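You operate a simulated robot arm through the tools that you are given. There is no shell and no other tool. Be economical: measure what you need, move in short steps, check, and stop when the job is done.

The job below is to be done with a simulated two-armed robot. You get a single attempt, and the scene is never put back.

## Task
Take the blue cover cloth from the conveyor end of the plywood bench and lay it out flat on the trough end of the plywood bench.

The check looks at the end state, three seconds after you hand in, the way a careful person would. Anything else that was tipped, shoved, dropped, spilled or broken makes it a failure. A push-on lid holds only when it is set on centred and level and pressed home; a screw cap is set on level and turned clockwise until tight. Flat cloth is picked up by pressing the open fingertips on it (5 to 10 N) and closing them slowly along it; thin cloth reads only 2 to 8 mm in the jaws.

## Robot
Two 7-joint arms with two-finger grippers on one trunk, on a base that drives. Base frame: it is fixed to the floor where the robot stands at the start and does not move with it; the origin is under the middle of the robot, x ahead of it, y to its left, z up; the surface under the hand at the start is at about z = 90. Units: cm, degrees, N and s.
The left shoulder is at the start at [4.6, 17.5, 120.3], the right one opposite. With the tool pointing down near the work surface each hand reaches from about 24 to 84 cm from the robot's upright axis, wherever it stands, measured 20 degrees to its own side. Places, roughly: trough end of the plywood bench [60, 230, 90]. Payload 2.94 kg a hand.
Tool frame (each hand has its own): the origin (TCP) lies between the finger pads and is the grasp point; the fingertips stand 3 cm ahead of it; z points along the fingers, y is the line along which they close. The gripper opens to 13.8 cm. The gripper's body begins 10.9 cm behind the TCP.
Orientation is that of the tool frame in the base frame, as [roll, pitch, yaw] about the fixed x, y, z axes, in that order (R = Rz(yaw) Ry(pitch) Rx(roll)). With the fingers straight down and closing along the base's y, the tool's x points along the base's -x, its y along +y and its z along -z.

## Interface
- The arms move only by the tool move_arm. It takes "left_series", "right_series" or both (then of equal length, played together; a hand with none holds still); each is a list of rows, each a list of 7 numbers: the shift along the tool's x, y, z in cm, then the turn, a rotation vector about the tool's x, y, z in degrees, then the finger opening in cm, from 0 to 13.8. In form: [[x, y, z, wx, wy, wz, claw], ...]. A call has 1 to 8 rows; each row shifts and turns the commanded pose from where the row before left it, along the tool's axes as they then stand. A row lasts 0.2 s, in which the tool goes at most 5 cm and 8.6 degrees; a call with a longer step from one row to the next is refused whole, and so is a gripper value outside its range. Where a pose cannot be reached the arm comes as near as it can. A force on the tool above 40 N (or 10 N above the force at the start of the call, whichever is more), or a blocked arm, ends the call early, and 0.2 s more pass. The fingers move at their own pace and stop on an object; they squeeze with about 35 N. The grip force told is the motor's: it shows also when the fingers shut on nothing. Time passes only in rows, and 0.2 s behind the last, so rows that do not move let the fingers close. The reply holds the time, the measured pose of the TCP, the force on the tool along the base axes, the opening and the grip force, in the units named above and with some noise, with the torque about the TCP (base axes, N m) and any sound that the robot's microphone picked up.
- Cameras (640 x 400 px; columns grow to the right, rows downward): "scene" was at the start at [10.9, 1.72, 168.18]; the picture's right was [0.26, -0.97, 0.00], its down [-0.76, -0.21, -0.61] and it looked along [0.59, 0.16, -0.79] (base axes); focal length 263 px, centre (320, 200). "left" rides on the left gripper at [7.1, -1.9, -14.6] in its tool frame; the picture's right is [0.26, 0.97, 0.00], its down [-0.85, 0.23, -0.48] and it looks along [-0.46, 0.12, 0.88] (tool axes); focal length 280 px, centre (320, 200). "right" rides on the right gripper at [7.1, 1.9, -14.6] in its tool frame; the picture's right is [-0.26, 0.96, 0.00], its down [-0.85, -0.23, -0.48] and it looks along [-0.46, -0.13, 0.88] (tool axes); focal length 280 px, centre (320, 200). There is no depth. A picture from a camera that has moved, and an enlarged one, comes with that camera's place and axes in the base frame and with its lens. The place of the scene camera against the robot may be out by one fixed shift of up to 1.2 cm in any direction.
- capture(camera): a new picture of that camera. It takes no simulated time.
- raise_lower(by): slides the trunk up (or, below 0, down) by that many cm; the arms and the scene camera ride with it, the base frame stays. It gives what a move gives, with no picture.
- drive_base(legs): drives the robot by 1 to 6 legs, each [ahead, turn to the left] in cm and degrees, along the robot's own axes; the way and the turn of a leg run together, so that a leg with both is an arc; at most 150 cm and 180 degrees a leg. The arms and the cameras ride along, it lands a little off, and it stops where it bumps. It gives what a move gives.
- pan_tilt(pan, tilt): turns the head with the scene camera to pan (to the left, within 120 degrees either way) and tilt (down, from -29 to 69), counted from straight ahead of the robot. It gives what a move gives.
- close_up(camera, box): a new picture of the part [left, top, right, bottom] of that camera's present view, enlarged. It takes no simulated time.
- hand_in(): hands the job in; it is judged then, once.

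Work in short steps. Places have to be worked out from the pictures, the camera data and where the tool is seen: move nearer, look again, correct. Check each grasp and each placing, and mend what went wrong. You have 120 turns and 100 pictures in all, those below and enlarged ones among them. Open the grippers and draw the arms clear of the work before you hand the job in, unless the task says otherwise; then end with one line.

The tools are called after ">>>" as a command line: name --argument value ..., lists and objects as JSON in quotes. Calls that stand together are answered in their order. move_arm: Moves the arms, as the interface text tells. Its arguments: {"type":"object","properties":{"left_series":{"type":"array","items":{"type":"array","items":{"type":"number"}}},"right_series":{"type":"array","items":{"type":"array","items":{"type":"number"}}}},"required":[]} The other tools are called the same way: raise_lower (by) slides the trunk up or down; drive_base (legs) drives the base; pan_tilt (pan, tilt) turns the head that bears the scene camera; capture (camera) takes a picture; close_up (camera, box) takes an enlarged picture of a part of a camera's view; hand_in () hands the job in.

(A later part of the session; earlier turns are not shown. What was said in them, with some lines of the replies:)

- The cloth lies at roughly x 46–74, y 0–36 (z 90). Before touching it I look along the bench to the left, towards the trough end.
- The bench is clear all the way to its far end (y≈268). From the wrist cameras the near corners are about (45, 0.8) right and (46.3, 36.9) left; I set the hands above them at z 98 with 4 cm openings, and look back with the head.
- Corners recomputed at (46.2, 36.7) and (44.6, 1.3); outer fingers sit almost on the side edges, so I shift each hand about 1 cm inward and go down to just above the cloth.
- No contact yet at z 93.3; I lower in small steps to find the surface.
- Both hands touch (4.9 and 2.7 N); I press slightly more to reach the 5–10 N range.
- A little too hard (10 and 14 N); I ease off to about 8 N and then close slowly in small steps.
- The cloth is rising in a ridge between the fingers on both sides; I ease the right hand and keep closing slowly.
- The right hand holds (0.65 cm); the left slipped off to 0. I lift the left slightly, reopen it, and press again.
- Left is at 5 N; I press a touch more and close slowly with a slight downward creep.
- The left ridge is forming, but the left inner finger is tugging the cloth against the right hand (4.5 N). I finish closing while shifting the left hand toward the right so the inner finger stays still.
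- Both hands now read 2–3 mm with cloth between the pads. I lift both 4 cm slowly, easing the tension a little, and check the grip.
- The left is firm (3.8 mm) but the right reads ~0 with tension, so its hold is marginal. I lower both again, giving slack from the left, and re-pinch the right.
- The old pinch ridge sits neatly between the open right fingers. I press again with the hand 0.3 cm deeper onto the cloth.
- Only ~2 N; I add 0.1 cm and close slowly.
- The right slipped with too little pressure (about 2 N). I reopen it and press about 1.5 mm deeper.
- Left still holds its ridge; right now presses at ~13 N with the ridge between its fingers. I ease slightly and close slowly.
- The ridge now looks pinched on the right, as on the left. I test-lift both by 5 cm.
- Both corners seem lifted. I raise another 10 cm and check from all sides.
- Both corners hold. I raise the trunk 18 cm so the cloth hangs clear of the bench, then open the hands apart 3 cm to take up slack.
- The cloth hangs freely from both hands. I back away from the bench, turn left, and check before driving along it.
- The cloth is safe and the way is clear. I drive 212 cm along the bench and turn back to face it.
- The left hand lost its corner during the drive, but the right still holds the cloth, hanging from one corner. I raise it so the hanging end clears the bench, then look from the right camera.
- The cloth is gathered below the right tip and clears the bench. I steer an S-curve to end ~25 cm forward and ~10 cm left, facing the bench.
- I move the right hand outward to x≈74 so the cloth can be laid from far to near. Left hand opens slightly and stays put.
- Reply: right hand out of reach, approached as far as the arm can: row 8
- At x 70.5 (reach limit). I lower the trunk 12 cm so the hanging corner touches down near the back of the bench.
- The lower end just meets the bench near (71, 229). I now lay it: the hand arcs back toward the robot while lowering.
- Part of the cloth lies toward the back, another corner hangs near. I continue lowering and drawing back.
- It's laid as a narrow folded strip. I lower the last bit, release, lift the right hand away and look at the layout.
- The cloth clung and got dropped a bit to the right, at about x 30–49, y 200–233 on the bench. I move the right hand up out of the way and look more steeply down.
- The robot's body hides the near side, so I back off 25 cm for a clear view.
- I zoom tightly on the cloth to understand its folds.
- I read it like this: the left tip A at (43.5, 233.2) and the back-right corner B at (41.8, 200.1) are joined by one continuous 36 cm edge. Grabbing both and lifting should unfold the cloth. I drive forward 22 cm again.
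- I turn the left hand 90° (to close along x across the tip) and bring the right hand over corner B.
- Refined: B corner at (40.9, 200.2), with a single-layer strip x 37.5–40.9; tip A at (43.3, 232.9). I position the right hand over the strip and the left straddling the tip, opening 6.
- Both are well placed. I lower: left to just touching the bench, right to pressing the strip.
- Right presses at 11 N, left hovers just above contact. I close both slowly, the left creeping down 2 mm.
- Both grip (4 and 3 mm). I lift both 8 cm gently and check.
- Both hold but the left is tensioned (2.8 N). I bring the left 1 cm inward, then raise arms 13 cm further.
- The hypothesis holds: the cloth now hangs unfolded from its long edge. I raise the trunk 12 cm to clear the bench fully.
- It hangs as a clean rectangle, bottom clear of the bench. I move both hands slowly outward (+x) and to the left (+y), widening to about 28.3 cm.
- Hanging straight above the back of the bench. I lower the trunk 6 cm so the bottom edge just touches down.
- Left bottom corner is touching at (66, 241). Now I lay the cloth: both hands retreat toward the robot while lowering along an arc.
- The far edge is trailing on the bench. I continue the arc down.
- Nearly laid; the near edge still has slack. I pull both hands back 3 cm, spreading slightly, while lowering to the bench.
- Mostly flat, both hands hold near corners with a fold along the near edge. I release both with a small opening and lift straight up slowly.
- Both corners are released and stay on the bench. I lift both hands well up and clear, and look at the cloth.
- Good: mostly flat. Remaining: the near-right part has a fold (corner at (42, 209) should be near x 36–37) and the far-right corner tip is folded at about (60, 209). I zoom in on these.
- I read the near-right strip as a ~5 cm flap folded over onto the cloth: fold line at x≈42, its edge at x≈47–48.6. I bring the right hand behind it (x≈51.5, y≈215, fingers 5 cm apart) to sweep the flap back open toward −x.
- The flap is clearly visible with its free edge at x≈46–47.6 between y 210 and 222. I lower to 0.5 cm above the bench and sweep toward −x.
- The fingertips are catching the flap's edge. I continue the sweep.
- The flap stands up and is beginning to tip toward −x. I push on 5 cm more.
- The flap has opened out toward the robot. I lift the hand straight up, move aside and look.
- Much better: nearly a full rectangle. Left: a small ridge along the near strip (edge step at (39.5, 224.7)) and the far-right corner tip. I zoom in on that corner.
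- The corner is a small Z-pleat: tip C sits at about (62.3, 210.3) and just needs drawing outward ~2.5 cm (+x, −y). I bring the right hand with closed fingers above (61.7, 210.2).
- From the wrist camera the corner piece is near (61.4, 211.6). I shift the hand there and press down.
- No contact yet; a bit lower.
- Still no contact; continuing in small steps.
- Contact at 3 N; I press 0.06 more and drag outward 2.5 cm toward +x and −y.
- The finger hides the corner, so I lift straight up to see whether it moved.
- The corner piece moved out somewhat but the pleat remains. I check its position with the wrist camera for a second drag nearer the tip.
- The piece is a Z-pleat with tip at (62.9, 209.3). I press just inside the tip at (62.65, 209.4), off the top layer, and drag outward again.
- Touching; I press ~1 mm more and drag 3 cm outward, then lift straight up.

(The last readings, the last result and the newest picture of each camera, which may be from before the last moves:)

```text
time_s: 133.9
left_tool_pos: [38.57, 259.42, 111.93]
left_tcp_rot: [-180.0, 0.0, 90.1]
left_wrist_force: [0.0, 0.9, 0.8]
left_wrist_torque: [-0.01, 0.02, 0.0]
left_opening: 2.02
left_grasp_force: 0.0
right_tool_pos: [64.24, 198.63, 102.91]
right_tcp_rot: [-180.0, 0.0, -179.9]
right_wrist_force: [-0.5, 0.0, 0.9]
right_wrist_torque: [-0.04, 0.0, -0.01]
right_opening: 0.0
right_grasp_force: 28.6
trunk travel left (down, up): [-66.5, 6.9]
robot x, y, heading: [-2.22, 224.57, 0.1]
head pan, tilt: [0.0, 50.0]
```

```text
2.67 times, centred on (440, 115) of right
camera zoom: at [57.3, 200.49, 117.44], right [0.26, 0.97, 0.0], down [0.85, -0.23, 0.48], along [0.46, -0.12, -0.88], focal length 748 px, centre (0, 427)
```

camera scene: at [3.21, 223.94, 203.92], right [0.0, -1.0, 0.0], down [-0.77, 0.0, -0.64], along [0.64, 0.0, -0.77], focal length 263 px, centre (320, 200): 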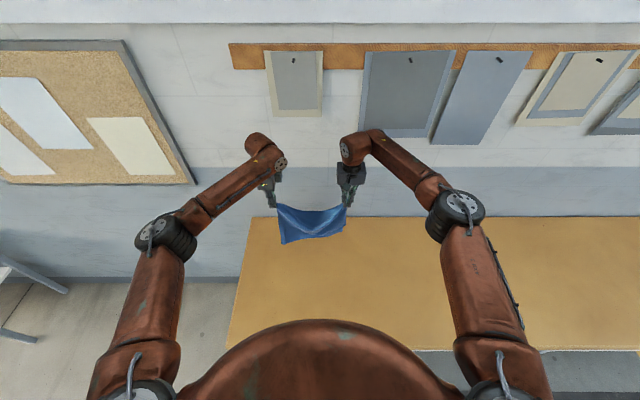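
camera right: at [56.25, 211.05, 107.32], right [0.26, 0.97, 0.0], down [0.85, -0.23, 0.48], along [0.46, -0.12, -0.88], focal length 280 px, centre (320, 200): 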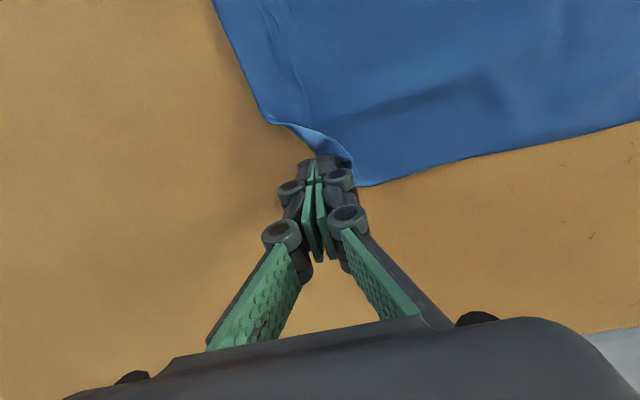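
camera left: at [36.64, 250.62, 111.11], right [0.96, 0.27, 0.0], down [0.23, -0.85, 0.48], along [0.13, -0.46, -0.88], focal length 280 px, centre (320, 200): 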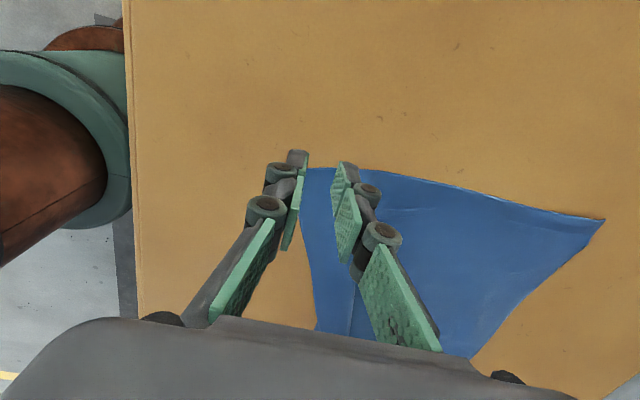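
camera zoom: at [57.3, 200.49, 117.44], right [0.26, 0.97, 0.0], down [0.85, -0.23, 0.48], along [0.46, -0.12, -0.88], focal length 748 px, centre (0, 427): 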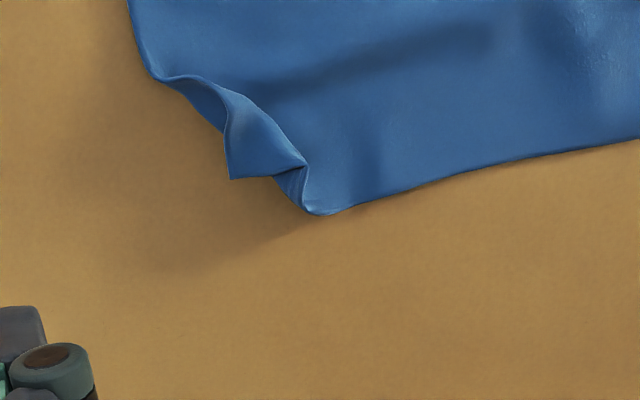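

The whole corner moved but the pleat stayed (its layers cling together). Better: place one finger on the main layer and one on the tip piece, across the crease, and spread the fingers apart. I rotate the right hand 35° and position it over the crease at (63.0, 208.55).

>>> move_arm --right_series '[[0.4, 3.3, 0, 0, 0, 0, 1.3], [0.4, 3.3, 0, 0, 0, 0, 1.3], [0.45, 3.3, 0, 0, 0, 0, 1.3], [0, 0, 0, 0, 0, -7, 1.3], [0, 0, 0, 0, 0, -7, 1.3], [0, 0, 0, 0, 0, -7, 1.3], [0, 0, 0, 0, 0, -7, 1.3], [0, 0, 0, 0, 0, -7, 1.3]]'

>>> move_arm --right_series '[[0, 0, 3, 0, 0, 0, 1.3], [0, 0, 3, 0, 0, 0, 1.3], [0, 0, 1.5, 0, 0, 0, 1.3], [0, 0, 0, 0, 0, 0, 1.3]]'

>>> close_up --camera "right" --box '[200, 60, 440, 210]'

```text
time_s: 135.7
left_tool_pos: [38.55, 259.2, 111.9]
left_tcp_rot: [-180.0, 0.1, 90.2]
left_wrist_force: [-0.6, 0.1, 0.0]
left_wrist_torque: [0.0, 0.0, -0.01]
left_opening: 2.01
left_grasp_force: 0.1
right_tool_pos: [62.94, 208.41, 102.85]
right_tcp_rot: [179.9, 0.0, -158.8]
right_wrist_force: [0.7, 0.0, 0.5]
right_wrist_torque: [0.02, 0.0, 0.0]
right_opening: 1.3
right_grasp_force: 0.1
right hand out of reach, approached as far as the arm can: row 7, 8
trunk travel left (down, up): [-66.5, 6.9]
robot x, y, heading: [-2.47, 224.29, 0.3]
head pan, tilt: [0.0, 50.0]
```

```text
time_s: 136.7
left_tool_pos: [38.59, 259.28, 112.08]
left_tcp_rot: [180.0, 0.1, 90.2]
left_wrist_force: [0.4, -0.3, -0.3]
left_wrist_torque: [0.01, -0.02, 0.0]
left_opening: 2.0
left_grasp_force: 0.0
right_tool_pos: [62.84, 208.46, 101.79]
right_tcp_rot: [179.9, 0.0, -158.9]
right_wrist_force: [-0.6, -0.2, 0.0]
right_wrist_torque: [0.01, -0.01, -0.04]
right_opening: 1.29
right_grasp_force: 0.1
right hand out of reach, approached as far as the arm can: row 1, 2, 3
trunk travel left (down, up): [-66.5, 6.9]
robot x, y, heading: [-2.4, 224.48, -0.1]
head pan, tilt: [0.0, 50.0]
```

```text
2.67 times, centred on (320, 135) of right
camera zoom: at [55.61, 207.69, 116.36], right [-0.1, 0.99, 0.0], down [0.87, 0.09, 0.48], along [0.47, 0.05, -0.88], focal length 748 px, centre (320, 373)
```

zoom: 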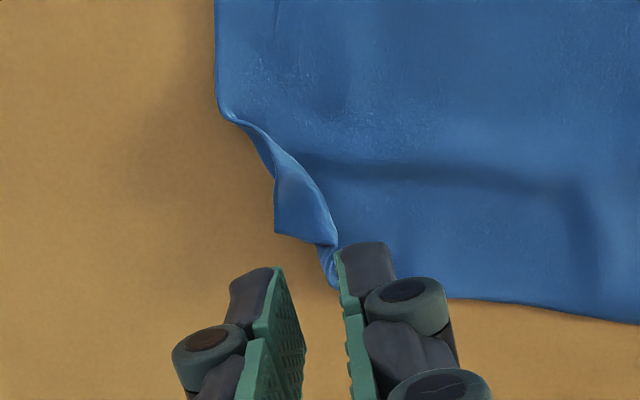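

The wrist limit stops the turn at 21°; that's enough. I back the commanded turn off to about 20°, which also lets the hand come down to ~2 cm above the cloth, fingers 1 cm apart.

>>> move_arm --right_series '[[0, 0, -1, 0, 0, 6, 1.0], [0, 0, 0, 0, 0, 6, 1.0], [-0.2, 0, 0, 0, 0, 5, 1.0], [0, 0, 0, 0, 0, 0, 1.0], [0, 0, 0, 0, 0, 0, 1.0]]'

>>> close_up --camera "right" --box '[200, 60, 440, 210]'

```text
time_s: 137.9
left_tool_pos: [38.54, 259.37, 111.95]
left_tcp_rot: [180.0, 0.1, 90.2]
left_wrist_force: [0.3, -0.5, -0.5]
left_wrist_torque: [-0.01, -0.03, 0.02]
left_opening: 2.0
left_grasp_force: 0.0
right_tool_pos: [63.12, 208.42, 102.77]
right_tcp_rot: [179.9, 0.1, -175.9]
right_wrist_force: [0.7, -1.1, 0.0]
right_wrist_torque: [0.01, 0.01, 0.02]
right_opening: 0.98
right_grasp_force: 0.1
trunk travel left (down, up): [-66.5, 6.9]
robot x, y, heading: [-2.67, 224.16, 0.0]
head pan, tilt: [0.0, 50.0]
```

```text
2.67 times, centred on (320, 135) of right
camera zoom: at [55.95, 209.76, 117.37], right [0.19, 0.98, 0.0], down [0.86, -0.17, 0.48], along [0.47, -0.09, -0.88], focal length 748 px, centre (320, 373)
```

zoom: 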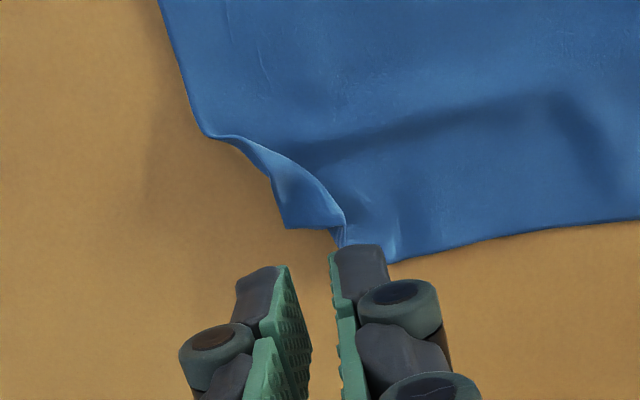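

The command had not accumulated past the limit. I turn back 13° and descend to about 93.4.

>>> move_arm --right_series '[[0, 0, 1, 0, 0, -6.5, 1.0], [0, 0, 1.5, 0, 0, -6.5, 1.0], [0, 0, 3, 0, 0, 0, 1.0], [0, 0, 2.5, 0, 0, 0, 1.0], [0, 0, 1.2, 0, 0, 0, 1.0], [0, 0, 0, 0, 0, 0, 1.0]]'

>>> close_up --camera "right" --box '[200, 60, 440, 210]'

```text
time_s: 139.3
left_tool_pos: [38.55, 259.27, 111.99]
left_tcp_rot: [179.9, 0.1, 90.2]
left_wrist_force: [0.7, 0.1, 0.5]
left_wrist_torque: [0.0, -0.01, 0.03]
left_opening: 1.99
left_grasp_force: 0.1
right_tool_pos: [63.07, 208.48, 97.36]
right_tcp_rot: [-179.9, 0.0, -162.9]
right_wrist_force: [0.4, 0.9, 0.8]
right_wrist_torque: [-0.02, -0.02, 0.01]
right_opening: 1.0
right_grasp_force: 0.1
right hand out of reach, approached as far as the arm can: row 4, 5
trunk travel left (down, up): [-66.5, 6.9]
robot x, y, heading: [-2.6, 223.86, -0.2]
head pan, tilt: [0.0, 50.0]
```

```text
2.67 times, centred on (320, 135) of right
camera zoom: at [55.78, 208.2, 111.83], right [-0.03, 1.0, 0.0], down [0.88, 0.03, 0.48], along [0.48, 0.02, -0.88], focal length 748 px, centre (320, 373)
```

zoom: 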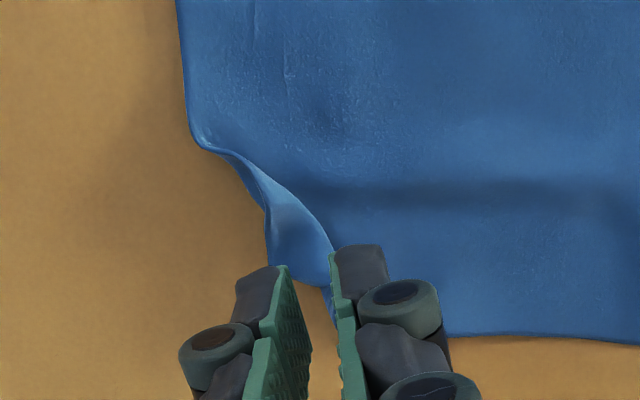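

The limit depends on arm height, so I use the trunk instead: first a 0.3 cm shift inward, then lower the trunk 3.9 cm.

>>> move_arm --right_series '[[0.27, 0.13, 0, 0, 0, 0, 1.0], [0, 0, 0, 0, 0, 0, 1.0]]'

>>> raise_lower --by -3.9

```text
time_s: 139.9
left_tool_pos: [38.52, 259.26, 111.84]
left_tcp_rot: [-179.9, 0.1, 90.2]
left_wrist_force: [-1.0, -0.2, 0.9]
left_wrist_torque: [-0.02, -0.01, -0.03]
left_opening: 2.0
left_grasp_force: 0.1
right_tool_pos: [62.84, 208.49, 97.41]
right_tcp_rot: [180.0, -0.1, -162.8]
right_wrist_force: [-0.2, 0.6, -0.2]
right_wrist_torque: [-0.05, 0.01, -0.01]
right_opening: 0.96
right_grasp_force: 0.0
trunk travel left (down, up): [-66.5, 6.9]
robot x, y, heading: [-2.5, 224.52, 0.2]
head pan, tilt: [0.0, 50.0]
```

```text
time_s: 140.8
left_tool_pos: [38.6, 259.21, 108.13]
left_tcp_rot: [-180.0, 0.1, 90.1]
left_wrist_force: [-0.2, -0.6, -0.2]
left_wrist_torque: [0.03, 0.01, 0.0]
left_opening: 2.01
left_grasp_force: 0.1
right_tool_pos: [62.75, 208.49, 93.38]
right_tcp_rot: [179.9, 0.0, -162.8]
right_wrist_force: [0.0, 0.1, 0.3]
right_wrist_torque: [0.03, -0.03, 0.02]
right_opening: 0.95
right_grasp_force: 0.1
trunk travel left (down, up): [-62.6, 10.8]
robot x, y, heading: [-2.81, 223.85, 0.1]
head pan, tilt: [0.0, 50.0]
```

Now 0.3–0.5 cm above; I lower the arm in small steps until it presses.

>>> move_arm --right_series '[[0, 0, 0.15, 0, 0, 0, 1.0], [0, 0, 0.12, 0, 0, 0, 1.0], [0, 0, 0.1, 0, 0, 0, 1.0], [0, 0, 0, 0, 0, 0, 1.0]]'

```text
time_s: 141.8
left_tool_pos: [38.59, 259.27, 108.02]
left_tcp_rot: [-180.0, 0.1, 90.3]
left_wrist_force: [0.4, 0.3, 0.1]
left_wrist_torque: [-0.03, 0.04, 0.01]
left_opening: 2.02
left_grasp_force: 0.1
right_tool_pos: [62.97, 208.48, 93.07]
right_tcp_rot: [179.9, 0.1, -162.8]
right_wrist_force: [-0.4, -0.8, 5.0]
right_wrist_torque: [-0.07, 0.04, 0.0]
right_opening: 0.95
right_grasp_force: 0.0
trunk travel left (down, up): [-62.6, 10.8]
robot x, y, heading: [-2.5, 224.12, 0.0]
head pan, tilt: [0.0, 50.0]
```

Contact at 5 N. I press a touch more and open the fingers slowly from 1 to 4 cm, then lift.

>>> move_arm --right_series '[[0, 0, 0.05, 0, 0, 0, 1.0], [0, 0, 0, 0, 0, 0, 1.5], [0, 0, 0, 0, 0, 0, 2.0], [0, 0, 0, 0, 0, 0, 2.5], [0, 0, 0, 0, 0, 0, 3.0], [0, 0, 0, 0, 0, 0, 3.5], [0, 0, 0, 0, 0, 0, 4.0], [0, 0, 0, 0, 0, 0, 4.0]]'

>>> close_up --camera "right" --box '[200, 60, 440, 210]'

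```text
time_s: 143.6
left_tool_pos: [38.6, 259.16, 108.02]
left_tcp_rot: [180.0, 0.2, 90.2]
left_wrist_force: [-0.4, 0.0, 0.0]
left_wrist_torque: [-0.01, 0.02, 0.0]
left_opening: 2.01
left_grasp_force: 0.1
right_tool_pos: [62.92, 208.56, 93.1]
right_tcp_rot: [179.8, 0.1, -162.9]
right_wrist_force: [0.2, 0.1, 9.7]
right_wrist_torque: [0.04, 0.03, 0.03]
right_opening: 4.11
right_grasp_force: 1.4
trunk travel left (down, up): [-62.6, 10.8]
robot x, y, heading: [-2.82, 223.95, -0.1]
head pan, tilt: [0.0, 50.0]
```

```text
2.67 times, centred on (320, 135) of right
camera zoom: at [55.51, 208.25, 107.56], right [-0.03, 1.0, 0.0], down [0.88, 0.03, 0.48], along [0.48, 0.02, -0.88], focal length 748 px, centre (320, 373)
```

zoom: 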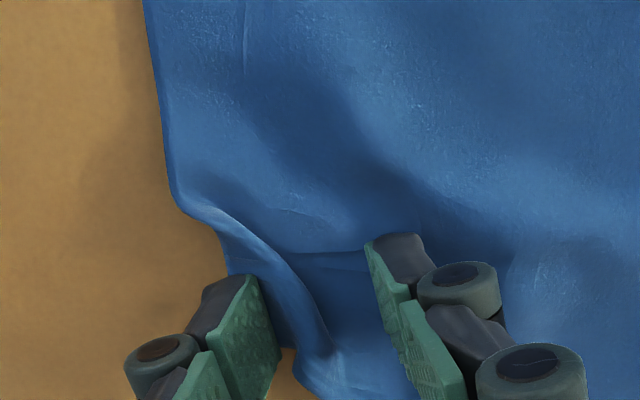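

The pleat is opening up. I lift straight up and check.

>>> move_arm --right_series '[[0, 0, -1, 0, 0, 0, 4.0], [0, 0, -3, 0, 0, 0, 4.0], [0, 0, -3.5, 0, 0, 0, 4], [-0.5, -3, -2, 0, 0, 6, 4], [0, -4, -1, 0, 0, 6, 4], [0, -4.5, 0, 0, 0, 5, 4], [0, 0, 0, 0, 0, 0, 4]]'

>>> close_up --camera "scene" --box '[240, 190, 400, 290]'

```text
time_s: 145.2
left_tool_pos: [38.73, 259.48, 107.89]
left_tcp_rot: [180.0, 0.1, 90.3]
left_wrist_force: [-0.1, 0.0, -0.3]
left_wrist_torque: [-0.03, 0.03, 0.01]
left_opening: 1.99
left_grasp_force: 0.1
right_tool_pos: [65.42, 197.45, 103.6]
right_tcp_rot: [179.9, 0.0, -179.7]
right_wrist_force: [-0.1, -0.6, -0.2]
right_wrist_torque: [-0.02, 0.01, 0.02]
right_opening: 4.05
right_grasp_force: 0.1
trunk travel left (down, up): [-62.6, 10.8]
robot x, y, heading: [-2.6, 224.23, 0.1]
head pan, tilt: [0.0, 50.0]
```

```text
4.00 times, centred on (320, 240) of scene
camera zoom: at [3.52, 224.17, 193.54], right [0.0, -1.0, 0.0], down [-0.77, 0.0, -0.64], along [0.64, 0.0, -0.77], focal length 1052 px, centre (320, 40)
```

zoom: 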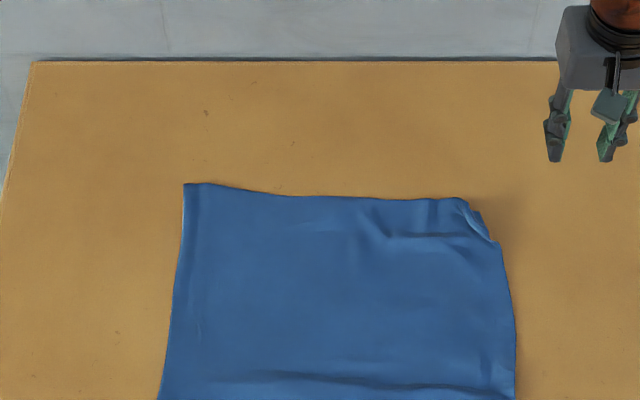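

Much improved. I retract the right hand a bit and view the whole cloth with a steeper tilt.

>>> pan_tilt --pan 0 --tilt 62

>>> close_up --camera "scene" --box '[240, 170, 400, 270]'

>>> close_up --camera "right" --box '[320, 40, 560, 190]'

```text
time_s: 145.9
left_tool_pos: [38.72, 259.23, 108.04]
left_tcp_rot: [-180.0, 0.2, 90.3]
left_wrist_force: [0.2, 0.5, -0.9]
left_wrist_torque: [0.04, 0.02, 0.03]
left_opening: 2.03
left_grasp_force: 0.1
right_tool_pos: [65.4, 197.31, 103.48]
right_tcp_rot: [179.8, 0.1, -179.8]
right_wrist_force: [0.3, -0.5, -0.1]
right_wrist_torque: [0.0, 0.0, -0.04]
right_opening: 3.99
right_grasp_force: 0.1
trunk travel left (down, up): [-62.6, 10.8]
robot x, y, heading: [-2.88, 224.14, 0.0]
head pan, tilt: [0.0, 62.0]
```

```text
4.00 times, centred on (320, 220) of scene
camera zoom: at [2.22, 223.98, 192.06], right [0.0, -1.0, 0.0], down [-0.88, 0.0, -0.47], along [0.47, 0.0, -0.88], focal length 1052 px, centre (320, 120)
```

zoom: 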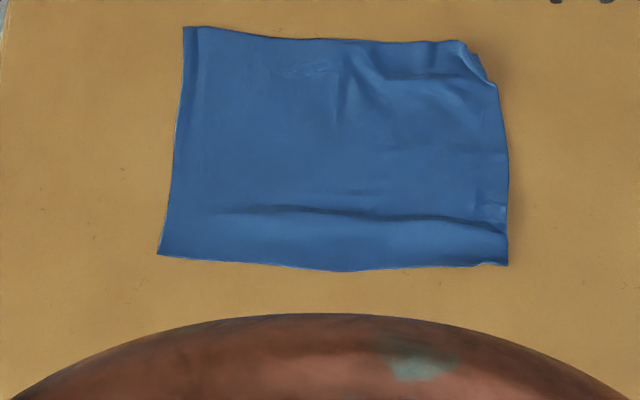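

```text
2.67 times, centred on (440, 115) of right
camera zoom: at [58.27, 199.2, 118.02], right [0.26, 0.97, 0.0], down [0.85, -0.23, 0.48], along [0.46, -0.12, -0.88], focal length 748 px, centre (0, 427)
```

zoom: 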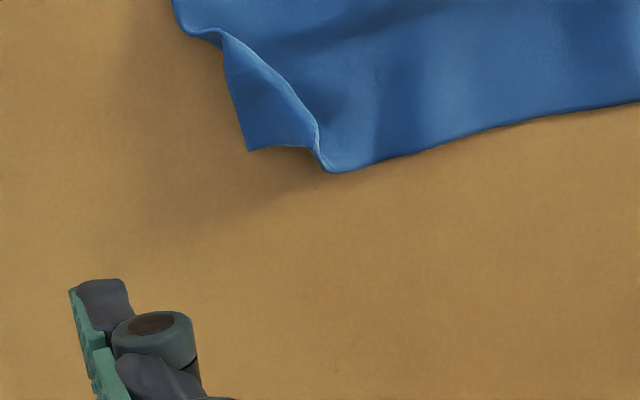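

Nearly flat; the far-right corner keeps a shallow wave. I repeat the spreading once more, slightly nearer the tip (TCP at (63.6, 208.2)).

>>> move_arm --right_series '[[0.6, 3.6, 0, 0, 0, 0, 1.1], [0.6, 3.6, 0, 0, 0, 0, 1.1], [0.6, 3.7, 0, 0, 0, 0, 1.1], [0, 0, 2, 0, 0, -5.6, 1.1], [0, 0, 3, 0, 0, -5.6, 1.1], [0, 0, 3, 0, 0, -5.6, 1.1], [0, 0, 1.8, 0, 0, 0, 1.1], [0, 0, 0, 0, 0, 0, 1.1]]'

```text
time_s: 147.7
left_tool_pos: [38.67, 259.39, 108.04]
left_tcp_rot: [180.0, 0.1, 90.1]
left_wrist_force: [-0.2, 1.0, 0.5]
left_wrist_torque: [-0.02, 0.03, 0.01]
left_opening: 1.97
left_grasp_force: 0.0
right_tool_pos: [63.5, 208.24, 94.46]
right_tcp_rot: [180.0, 0.0, -163.0]
right_wrist_force: [0.5, 0.2, 0.1]
right_wrist_torque: [0.02, -0.01, -0.01]
right_opening: 1.09
right_grasp_force: 0.1
right hand out of reach, approached as far as the arm can: row 7
trunk travel left (down, up): [-62.6, 10.8]
robot x, y, heading: [-2.96, 224.54, 0.1]
head pan, tilt: [0.0, 62.0]
```

I lower the trunk 1.3 cm to reach near contact.

>>> raise_lower --by -1.3

```text
time_s: 148.3
left_tool_pos: [38.66, 259.22, 106.84]
left_tcp_rot: [-180.0, 0.1, 90.2]
left_wrist_force: [1.1, 0.5, 0.2]
left_wrist_torque: [0.01, -0.02, 0.02]
left_opening: 2.01
left_grasp_force: 0.2
right_tool_pos: [63.4, 208.22, 93.33]
right_tcp_rot: [179.9, 0.0, -163.1]
right_wrist_force: [0.7, -1.1, 0.3]
right_wrist_torque: [-0.01, -0.03, 0.01]
right_opening: 1.12
right_grasp_force: 0.1
trunk travel left (down, up): [-61.3, 12.1]
robot x, y, heading: [-2.45, 224.0, 0.1]
head pan, tilt: [0.0, 62.0]
```

Just above contact; another 0.35 cm by the trunk to press.

>>> raise_lower --by -0.3

```text
time_s: 148.8
left_tool_pos: [38.71, 259.42, 106.53]
left_tcp_rot: [180.0, 0.1, 90.1]
left_wrist_force: [-0.2, 0.9, 0.0]
left_wrist_torque: [-0.04, -0.03, 0.01]
left_opening: 2.0
left_grasp_force: 0.0
right_tool_pos: [63.48, 208.35, 93.01]
right_tcp_rot: [180.0, 0.0, -163.1]
right_wrist_force: [0.8, -0.2, 1.8]
right_wrist_torque: [-0.04, -0.04, 0.03]
right_opening: 1.07
right_grasp_force: 0.2
trunk travel left (down, up): [-61.0, 12.4]
robot x, y, heading: [-2.56, 224.14, 0.0]
head pan, tilt: [0.0, 62.0]
```

>>> raise_lower --by -0.12

```text
time_s: 149.3
left_tool_pos: [38.52, 259.32, 106.4]
left_tcp_rot: [180.0, 0.1, 90.2]
left_wrist_force: [-0.2, -0.7, -0.2]
left_wrist_torque: [0.0, 0.01, -0.01]
left_opening: 2.04
left_grasp_force: 0.0
right_tool_pos: [63.5, 208.22, 92.99]
right_tcp_rot: [179.8, 0.2, -163.1]
right_wrist_force: [0.1, -1.2, 10.8]
right_wrist_torque: [-0.17, 0.02, 0.0]
right_opening: 1.04
right_grasp_force: 0.1
trunk travel left (down, up): [-60.9, 12.5]
robot x, y, heading: [-3.0, 224.36, -0.1]
head pan, tilt: [0.0, 62.0]
```

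Pressing at ~10 N now; I spread the fingers slowly to 4.5 cm, then lift straight up and move aside.

>>> move_arm --right_series '[[0, 0, 0, 0, 0, 0, 1.6], [0, 0, 0, 0, 0, 0, 2.1], [0, 0, 0, 0, 0, 0, 2.6], [0, 0, 0, 0, 0, 0, 3.1], [0, 0, 0, 0, 0, 0, 3.6], [0, 0, 0, 0, 0, 0, 4.1], [0, 0, 0, 0, 0, 0, 4.5], [0, 0, 0, 0, 0, 0, 4.5]]'

>>> move_arm --right_series '[[0, 0, -1, 0, 0, 0, 4.5], [0, 0, -3, 0, 0, 0, 4.5], [0, 0, -3.5, 0, 0, 0, 4.5], [-0.5, -3, -2, 0, 0, 6, 4.5], [0, -4, -1, 0, 0, 6, 4.5], [0, -4.5, 0, 0, 0, 5, 4.5], [0, 0, 0, 0, 0, 0, 4.5]]'

>>> close_up --camera "scene" --box '[240, 170, 400, 270]'

>>> close_up --camera "right" --box '[320, 40, 560, 190]'

```text
time_s: 151.2
left_tool_pos: [38.59, 259.26, 106.25]
left_tcp_rot: [180.0, 0.2, 90.1]
left_wrist_force: [0.8, 0.3, 1.0]
left_wrist_torque: [0.0, -0.03, 0.0]
left_opening: 1.97
left_grasp_force: 0.0
right_tool_pos: [63.46, 208.37, 92.81]
right_tcp_rot: [180.0, 0.1, -162.9]
right_wrist_force: [0.6, 0.5, 8.1]
right_wrist_torque: [-0.01, 0.06, -0.01]
right_opening: 4.68
right_grasp_force: 0.1
trunk travel left (down, up): [-60.9, 12.5]
robot x, y, heading: [-2.52, 224.23, -0.1]
head pan, tilt: [0.0, 62.0]
```

```text
time_s: 152.8
left_tool_pos: [38.73, 259.41, 106.3]
left_tcp_rot: [-180.0, 0.2, 90.2]
left_wrist_force: [0.7, 0.6, -0.2]
left_wrist_torque: [-0.02, -0.01, 0.03]
left_opening: 2.0
left_grasp_force: 0.0
right_tool_pos: [65.96, 197.51, 103.31]
right_tcp_rot: [-179.9, 0.0, 180.0]
right_wrist_force: [-0.4, 0.1, 0.8]
right_wrist_torque: [0.0, 0.0, 0.01]
right_opening: 4.49
right_grasp_force: 0.2
trunk travel left (down, up): [-60.9, 12.5]
robot x, y, heading: [-2.76, 224.29, 0.1]
head pan, tilt: [0.0, 62.0]
```

```text
4.00 times, centred on (320, 220) of scene
camera zoom: at [2.33, 224.17, 190.33], right [0.0, -1.0, 0.0], down [-0.88, 0.0, -0.47], along [0.47, 0.0, -0.88], focal length 1052 px, centre (320, 120)
```

zoom: 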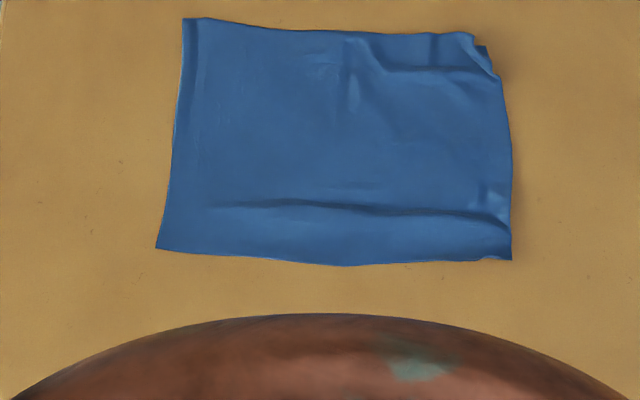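

```text
2.67 times, centred on (440, 115) of right
camera zoom: at [58.89, 199.39, 117.88], right [0.26, 0.96, 0.0], down [0.85, -0.23, 0.48], along [0.46, -0.12, -0.88], focal length 748 px, centre (0, 427)
```

zoom: 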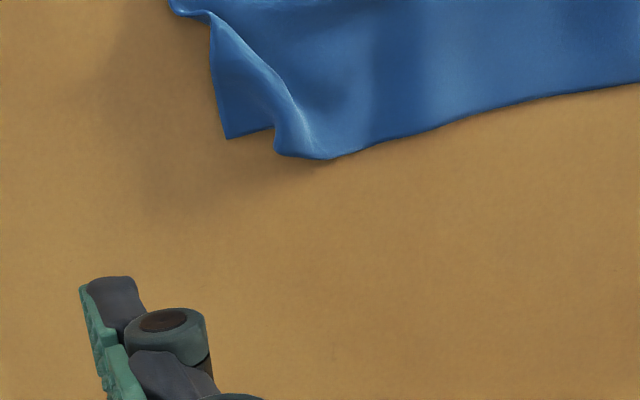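

The tip is further out with only a small standing wave left. One more short drag with closed fingers just inside the tip (63.9, 206.7) should draw it out.

>>> move_arm --right_series '[[1.0, 4.6, 0, 0, 0, 0, 0], [1.0, 4.6, 0, 0, 0, 0, 0], [0, 0, 4, 0, 0, 0, 0], [0, 0, 4, 0, 0, 0, 0], [0, 0, 2.2, 0, 0, 0, 0], [0, 0, 0.25, 0, 0, 0, 0], [0, 0, 0.1, 0, 0, 0, 0], [0, 0, 0, 0, 0, 0, 0]]'

```text
time_s: 154.6
left_tool_pos: [38.57, 259.28, 106.41]
left_tcp_rot: [180.0, 0.1, 90.2]
left_wrist_force: [0.2, 0.5, 0.4]
left_wrist_torque: [0.03, -0.02, 0.0]
left_opening: 2.02
left_grasp_force: 0.1
right_tool_pos: [64.03, 206.29, 92.85]
right_tcp_rot: [179.9, 0.1, 180.0]
right_wrist_force: [0.8, 0.0, 5.6]
right_wrist_torque: [0.03, -0.01, 0.0]
right_opening: 0.0
right_grasp_force: 27.9
trunk travel left (down, up): [-60.9, 12.5]
robot x, y, heading: [-2.49, 224.52, 0.1]
head pan, tilt: [0.0, 62.0]
```

Pressing at 5.6 N on the tip; I drag 1.5 cm outward and lift.

>>> move_arm --right_series '[[-0.15, -0.3, 0.02, 0, 0, 0, 0], [-0.2, -0.3, 0, 0, 0, 0, 0], [-0.2, -0.3, 0, 0, 0, 0, 0], [-0.2, -0.3, 0, 0, 0, 0, 0], [0, 0, 0, 0, 0, 0, 0], [0, 0, -1, 0, 0, 0, 0], [0, 0, -3, 0, 0, 0, 0], [0, 0, -4, 0, 0, 0, 0]]'

>>> move_arm --right_series '[[0, -4, -2, 0, 0, 0, 0], [0, -4.5, 0, 0, 0, 0, 0], [0, 0, 0, 0, 0, 0, 0]]'

>>> close_up --camera "right" --box '[320, 40, 560, 190]'

```text
time_s: 156.3
left_tool_pos: [38.56, 259.28, 106.28]
left_tcp_rot: [179.9, 0.1, 90.2]
left_wrist_force: [-0.3, 0.1, -0.4]
left_wrist_torque: [0.0, 0.01, 0.0]
left_opening: 1.99
left_grasp_force: 0.1
right_tool_pos: [64.63, 205.16, 100.93]
right_tcp_rot: [180.0, 0.1, 179.9]
right_wrist_force: [0.5, 0.6, -0.1]
right_wrist_torque: [0.0, 0.01, 0.0]
right_opening: 0.0
right_grasp_force: 28.2
trunk travel left (down, up): [-60.9, 12.5]
robot x, y, heading: [-2.51, 224.51, 0.0]
head pan, tilt: [0.0, 62.0]
```

```text
time_s: 157.2
left_tool_pos: [38.78, 259.49, 106.25]
left_tcp_rot: [180.0, 0.1, 90.2]
left_wrist_force: [0.5, 0.2, -0.7]
left_wrist_torque: [-0.01, 0.0, 0.01]
left_opening: 1.97
left_grasp_force: 0.0
right_tool_pos: [64.56, 196.9, 102.93]
right_tcp_rot: [180.0, 0.0, 180.0]
right_wrist_force: [-0.3, 0.6, -0.9]
right_wrist_torque: [-0.04, -0.01, 0.0]
right_opening: 0.0
right_grasp_force: 28.0
trunk travel left (down, up): [-60.9, 12.5]
robot x, y, heading: [-2.76, 224.26, 0.1]
head pan, tilt: [0.0, 62.0]
```

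```text
2.67 times, centred on (440, 115) of right
camera zoom: at [57.6, 198.93, 117.46], right [0.26, 0.97, 0.0], down [0.85, -0.23, 0.48], along [0.46, -0.12, -0.88], focal length 748 px, centre (0, 427)
```

zoom: 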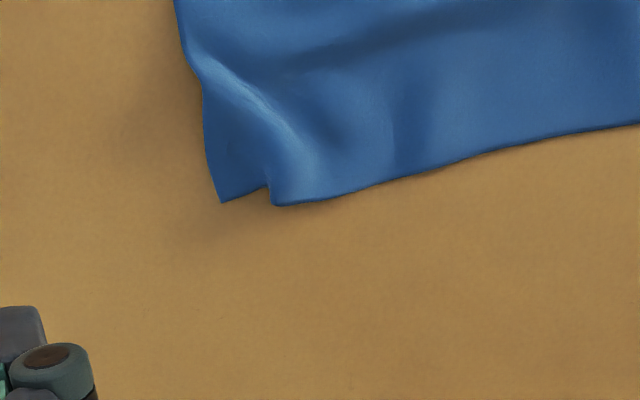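

The pleat is gone; only a gentle ripple remains. Now the low ridge along the near strip (x≈45): I bring the right hand with fingers 11 cm apart to (43, 220) to draw the near strip 1.5 cm toward −x.

>>> move_arm --right_series '[[2.7, 2.9, 0, 0, 0, 0, 6], [2.7, 2.9, 0, 0, 0, 0, 11], [2.7, 2.9, 0, 0, 0, 0, 11], [2.7, 2.9, 0, 0, 0, 0, 11], [2.7, 2.9, 0, 0, 0, 0, 11], [2.7, 2.9, 0, 0, 0, 0, 11], [2.7, 2.9, 0, 0, 0, 0, 11], [2.7, 2.8, 0, 0, 0, 0, 11]]'

>>> move_arm --right_series '[[0, 0, 3, 0, 0, 0, 11], [0, 0, 3, 0, 0, 0, 11], [0, 0, 2, 0, 0, 0, 11], [0, 0, 0, 0, 0, 0, 11]]'

>>> capture --camera "right"

```text
time_s: 158.9
left_tool_pos: [38.6, 259.44, 106.37]
left_tcp_rot: [179.9, 0.1, 90.3]
left_wrist_force: [0.3, 0.0, -0.6]
left_wrist_torque: [-0.02, -0.02, 0.01]
left_opening: 1.97
left_grasp_force: 0.1
right_tool_pos: [43.02, 219.7, 102.92]
right_tcp_rot: [-180.0, 0.1, 179.9]
right_wrist_force: [-0.5, 0.0, 0.0]
right_wrist_torque: [-0.04, -0.01, 0.01]
right_opening: 10.99
right_grasp_force: 0.1
trunk travel left (down, up): [-60.9, 12.5]
robot x, y, heading: [-2.78, 224.56, 0.1]
head pan, tilt: [0.0, 62.0]
```

```text
time_s: 159.9
left_tool_pos: [38.6, 259.38, 106.26]
left_tcp_rot: [-179.9, 0.1, 90.2]
left_wrist_force: [-0.5, 0.3, 0.6]
left_wrist_torque: [0.02, -0.02, 0.0]
left_opening: 2.01
left_grasp_force: 0.2
right_tool_pos: [43.28, 219.58, 94.76]
right_tcp_rot: [179.9, 0.1, 179.9]
right_wrist_force: [-0.4, 0.2, 0.5]
right_wrist_torque: [-0.02, -0.02, 0.0]
right_opening: 10.99
right_grasp_force: 0.1
trunk travel left (down, up): [-60.9, 12.5]
robot x, y, heading: [-2.61, 224.34, 0.2]
head pan, tilt: [0.0, 62.0]
```

```text
8 pictures are left
camera right: at [36.18, 221.57, 109.28], right [0.26, 0.97, 0.0], down [0.85, -0.23, 0.48], along [0.46, -0.12, -0.88], focal length 280 px, centre (320, 200)
```

right: 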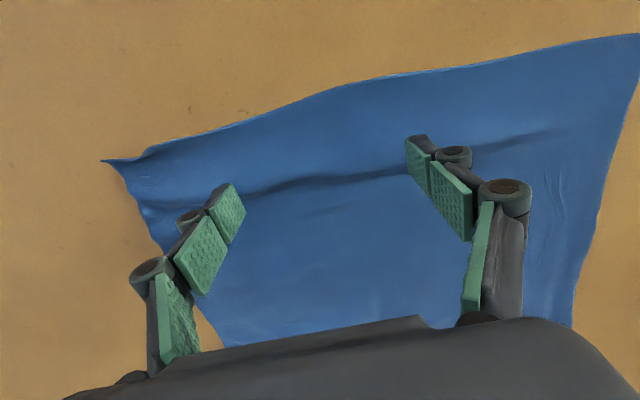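

The ridge is low and runs at x≈44.5; I shift 0.6 cm nearer, and press on the near side of it.

>>> move_arm --right_series '[[0.6, 0, 0.5, 0, 0, 0, 11], [0, 0, 0.7, 0, 0, 0, 11], [0, 0, 0.3, 0, 0, 0, 11], [0, 0, 0.12, 0, 0, 0, 11], [0, 0, 0, 0, 0, 0, 11]]'

```text
time_s: 161.2
left_tool_pos: [38.53, 259.37, 106.34]
left_tcp_rot: [-180.0, 0.2, 90.2]
left_wrist_force: [-0.2, 1.1, 0.4]
left_wrist_torque: [0.02, 0.03, 0.0]
left_opening: 2.0
left_grasp_force: 0.0
right_tool_pos: [42.69, 219.77, 93.17]
right_tcp_rot: [179.9, 0.0, 180.0]
right_wrist_force: [-0.4, 0.4, 0.3]
right_wrist_torque: [0.0, 0.01, 0.03]
right_opening: 10.99
right_grasp_force: 0.2
trunk travel left (down, up): [-60.9, 12.5]
robot x, y, heading: [-2.56, 224.56, 0.1]
head pan, tilt: [0.0, 62.0]
```

>>> move_arm --right_series '[[0, 0, 0.12, 0, 0, 0, 11], [0, 0, 0.1, 0, 0, 0, 11], [0, 0, 0, 0, 0, 0, 11]]'

```text
time_s: 161.9
left_tool_pos: [38.77, 259.32, 106.35]
left_tcp_rot: [-180.0, 0.1, 90.2]
left_wrist_force: [-0.2, -0.9, -0.3]
left_wrist_torque: [0.01, 0.0, 0.0]
left_opening: 1.99
left_grasp_force: 0.0
right_tool_pos: [42.66, 219.71, 93.02]
right_tcp_rot: [179.8, 0.0, -180.0]
right_wrist_force: [1.0, 1.0, 0.5]
right_wrist_torque: [0.0, 0.02, 0.02]
right_opening: 11.01
right_grasp_force: 0.0
trunk travel left (down, up): [-60.9, 12.5]
robot x, y, heading: [-2.53, 224.38, 0.2]
head pan, tilt: [0.0, 62.0]
```

No contact yet; lowering further by 2 mm.

>>> move_arm --right_series '[[0, 0, 0.1, 0, 0, 0, 11], [0, 0, 0.1, 0, 0, 0, 11], [0, 0, 0, 0, 0, 0, 11]]'

```text
time_s: 162.8
left_tool_pos: [38.54, 259.25, 106.34]
left_tcp_rot: [-180.0, 0.1, 90.3]
left_wrist_force: [0.1, 0.0, 0.2]
left_wrist_torque: [0.01, 0.0, -0.01]
left_opening: 2.0
left_grasp_force: 0.0
right_tool_pos: [42.62, 219.76, 92.64]
right_tcp_rot: [-180.0, -0.1, 179.9]
right_wrist_force: [-0.3, 0.2, -1.1]
right_wrist_torque: [-0.01, 0.0, -0.01]
right_opening: 11.01
right_grasp_force: 0.0
trunk travel left (down, up): [-60.9, 12.5]
robot x, y, heading: [-2.79, 224.36, -0.2]
head pan, tilt: [0.0, 62.0]
```

Wide-open fingers evidently stand a little shorter; I continue down gently.

>>> move_arm --right_series '[[0, 0, 0.12, 0, 0, 0, 11], [0, 0, 0.12, 0, 0, 0, 11], [0, 0, 0.12, 0, 0, 0, 11], [0, 0, 0, 0, 0, 0, 11]]'

```text
time_s: 163.8
left_tool_pos: [38.66, 259.21, 106.37]
left_tcp_rot: [180.0, 0.1, 90.1]
left_wrist_force: [0.0, -0.3, 0.7]
left_wrist_torque: [-0.01, -0.03, 0.0]
left_opening: 2.01
left_grasp_force: 0.1
right_tool_pos: [42.5, 219.89, 92.32]
right_tcp_rot: [179.8, 0.0, 180.0]
right_wrist_force: [0.2, 0.8, 0.2]
right_wrist_torque: [0.02, -0.01, 0.02]
right_opening: 11.01
right_grasp_force: 0.2
trunk travel left (down, up): [-60.9, 12.5]
robot x, y, heading: [-2.53, 224.45, -0.1]
head pan, tilt: [0.0, 62.0]
```

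>>> move_arm --right_series '[[0, 0, 0.12, 0, 0, 0, 11], [0, 0, 0.12, 0, 0, 0, 11], [0, 0, 0.12, 0, 0, 0, 11], [0, 0, 0, 0, 0, 0, 11]]'

```text
time_s: 164.8
left_tool_pos: [38.71, 259.2, 106.27]
left_tcp_rot: [180.0, 0.1, 90.2]
left_wrist_force: [0.1, -0.1, -0.9]
left_wrist_torque: [0.0, 0.02, 0.01]
left_opening: 2.0
left_grasp_force: 0.1
right_tool_pos: [42.59, 219.87, 92.11]
right_tcp_rot: [179.9, 0.0, 179.9]
right_wrist_force: [-0.6, 0.0, 1.8]
right_wrist_torque: [-0.08, -0.02, 0.0]
right_opening: 11.06
right_grasp_force: 1.4
trunk travel left (down, up): [-60.9, 12.5]
robot x, y, heading: [-2.74, 224.36, 0.1]
head pan, tilt: [0.0, 62.0]
```

Contact begins (2 N). I add 0.5 mm and drag 1.5 cm toward −x, then lift straight up.

>>> move_arm --right_series '[[0, 0, 0.06, 0, 0, 0, 11], [0.4, 0, 0, 0, 0, 0, 11], [0.4, 0, 0, 0, 0, 0, 11], [0.4, 0, 0, 0, 0, 0, 11], [0.3, 0, 0, 0, 0, 0, 11], [0, 0, 0, 0, 0, 0, 11]]'

>>> move_arm --right_series '[[0, 0, -1, 0, 0, 0, 11], [0, 0, -3, 0, 0, 0, 11], [0, 0, -4, 0, 0, 0, 11], [0, -2, -3, 0, 0, 0, 11], [0, -4.5, 0, 0, 0, 0, 11], [0, -4.5, 0, 0, 0, 0, 8], [0, -4.5, 0, 0, 0, 0, 5], [0, -4.5, 0, 0, 0, 0, 5]]'

>>> close_up --camera "scene" --box '[240, 170, 400, 270]'

```text
time_s: 166.2
left_tool_pos: [38.66, 259.26, 106.37]
left_tcp_rot: [-179.9, 0.1, 90.3]
left_wrist_force: [0.2, 0.1, -0.4]
left_wrist_torque: [0.0, -0.01, -0.02]
left_opening: 1.99
left_grasp_force: 0.1
right_tool_pos: [40.99, 219.85, 91.92]
right_tcp_rot: [180.0, 0.0, 180.0]
right_wrist_force: [1.0, -0.3, 15.5]
right_wrist_torque: [-0.04, 0.04, 0.03]
right_opening: 11.21
right_grasp_force: 6.8
trunk travel left (down, up): [-60.9, 12.5]
robot x, y, heading: [-2.53, 223.89, 0.1]
head pan, tilt: [0.0, 62.0]
```

```text
time_s: 167.9
left_tool_pos: [38.61, 259.24, 106.48]
left_tcp_rot: [-179.9, 0.0, 90.2]
left_wrist_force: [0.6, -0.7, -0.2]
left_wrist_torque: [0.02, -0.08, -0.01]
left_opening: 1.99
left_grasp_force: 0.0
right_tool_pos: [40.96, 199.39, 102.85]
right_tcp_rot: [179.8, 0.0, -179.9]
right_wrist_force: [0.1, 0.0, -0.3]
right_wrist_torque: [0.05, -0.01, -0.03]
right_opening: 4.99
right_grasp_force: 0.0
trunk travel left (down, up): [-60.9, 12.5]
robot x, y, heading: [-2.42, 224.23, 0.2]
head pan, tilt: [0.0, 62.0]
```

```text
4.00 times, centred on (320, 220) of scene
camera zoom: at [2.19, 223.74, 190.34], right [0.0, -1.0, 0.0], down [-0.88, 0.0, -0.47], along [0.47, 0.0, -0.88], focal length 1052 px, centre (320, 120)
```

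zoom: 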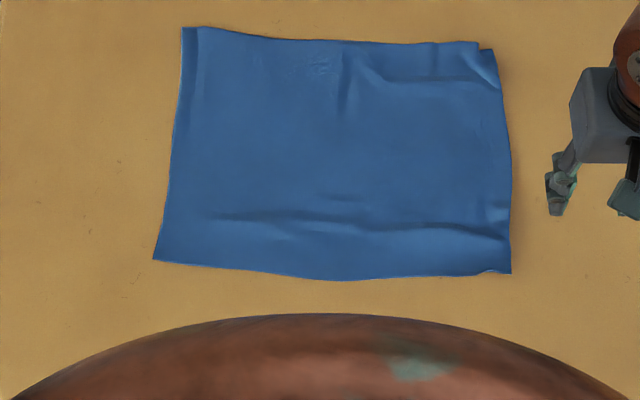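

The cloth is now a flat full rectangle (about x 37–64, y 208–243) with only slight ripples. I open the grippers, raise the trunk and back the robot clear.

>>> move_arm --left_series '[[0, 0, -2, 0, 0, 0, 6], [0, 0, -2, 0, 0, 0, 10], [0, 0, 0, 0, 0, 0, 10]]' --right_series '[[0, -3, -2, 0, 0, 0, 6], [0, -3, -2, 0, 0, 0, 10], [0, 0, 0, 0, 0, 0, 10]]'

>>> raise_lower --by 10

>>> drive_base --legs '[[-30, 0]]'

>>> pan_tilt --pan 0 --tilt 50

>>> capture --camera "scene"

>>> close_up --camera "scene" --box '[240, 150, 400, 250]'

```text
time_s: 168.8
left_tool_pos: [38.81, 259.52, 110.41]
left_tcp_rot: [-180.0, 0.1, 90.3]
left_wrist_force: [-0.3, -0.3, 0.2]
left_wrist_torque: [-0.02, -0.01, -0.02]
left_opening: 9.03
left_grasp_force: 0.0
right_tool_pos: [40.97, 193.89, 106.95]
right_tcp_rot: [180.0, -0.1, -179.9]
right_wrist_force: [0.5, -0.3, 0.0]
right_wrist_torque: [0.0, 0.0, -0.01]
right_opening: 10.0
right_grasp_force: 0.1
trunk travel left (down, up): [-60.9, 12.5]
robot x, y, heading: [-2.43, 224.22, 0.3]
head pan, tilt: [0.0, 62.0]
```

```text
time_s: 170.1
left_tool_pos: [38.68, 259.31, 120.37]
left_tcp_rot: [-180.0, 0.0, 90.2]
left_wrist_force: [-0.3, 0.5, -0.1]
left_wrist_torque: [0.03, 0.01, 0.02]
left_opening: 9.97
left_grasp_force: 0.0
right_tool_pos: [41.09, 193.71, 116.78]
right_tcp_rot: [179.8, -0.1, 179.9]
right_wrist_force: [-0.2, 0.8, -0.1]
right_wrist_torque: [-0.01, -0.01, 0.0]
right_opening: 10.01
right_grasp_force: 0.1
trunk travel left (down, up): [-70.9, 2.5]
robot x, y, heading: [-2.85, 224.18, -0.2]
head pan, tilt: [0.0, 62.0]
```

```text
time_s: 172.1
left_tool_pos: [8.54, 259.07, 120.35]
left_tcp_rot: [180.0, 0.1, 90.0]
left_wrist_force: [-0.4, -0.7, 0.0]
left_wrist_torque: [-0.01, -0.01, 0.02]
left_opening: 10.0
left_grasp_force: 0.0
right_tool_pos: [10.67, 193.57, 116.92]
right_tcp_rot: [179.9, 0.1, 179.7]
right_wrist_force: [0.2, 0.6, 0.5]
right_wrist_torque: [-0.03, -0.02, -0.02]
right_opening: 9.98
right_grasp_force: 0.1
trunk travel left (down, up): [-70.9, 2.5]
robot x, y, heading: [-32.8, 224.05, -0.1]
head pan, tilt: [0.0, 62.0]
```

```text
time_s: 172.9
left_tool_pos: [8.54, 259.07, 120.49]
left_tcp_rot: [180.0, 0.2, 90.0]
left_wrist_force: [0.0, -0.1, 0.5]
left_wrist_torque: [0.0, -0.03, 0.0]
left_opening: 10.0
left_grasp_force: 0.0
right_tool_pos: [10.64, 193.61, 116.98]
right_tcp_rot: [179.9, 0.0, 179.7]
right_wrist_force: [0.3, 0.4, -1.0]
right_wrist_torque: [-0.01, 0.01, 0.03]
right_opening: 10.0
right_grasp_force: 0.0
trunk travel left (down, up): [-70.9, 2.5]
robot x, y, heading: [-32.89, 224.21, -0.1]
head pan, tilt: [0.0, 50.0]
```

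```text
6 pictures are left
camera scene: at [-27.09, 223.97, 201.8], right [0.0, -1.0, 0.0], down [-0.77, 0.0, -0.64], along [0.64, 0.0, -0.77], focal length 263 px, centre (320, 200)
```

scene: 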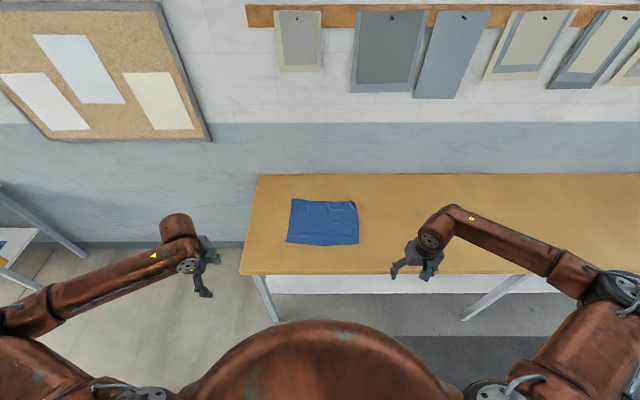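

```text
4.00 times, centred on (320, 200) of scene
camera zoom: at [-27.09, 223.97, 201.8], right [0.0, -1.0, 0.0], down [-0.77, 0.0, -0.64], along [0.64, 0.0, -0.77], focal length 1052 px, centre (320, 200)
```

zoom: 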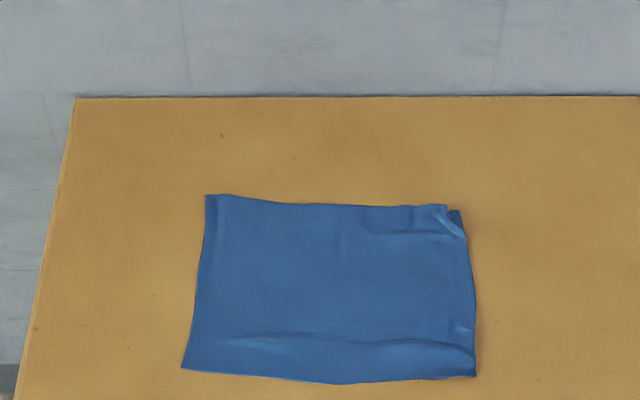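

The cloth lies spread out as a full rectangle on the trough end of the bench, nothing else was touched, and the hands are open and clear. I hand in.

>>> hand_in

```text
The job is handed in.
```

The blue cover cloth is laid out flat on the trough end of the plywood bench, apart from slight ripples along the near edge and at the far-right corner; nothing else was moved, and the open hands are clear.
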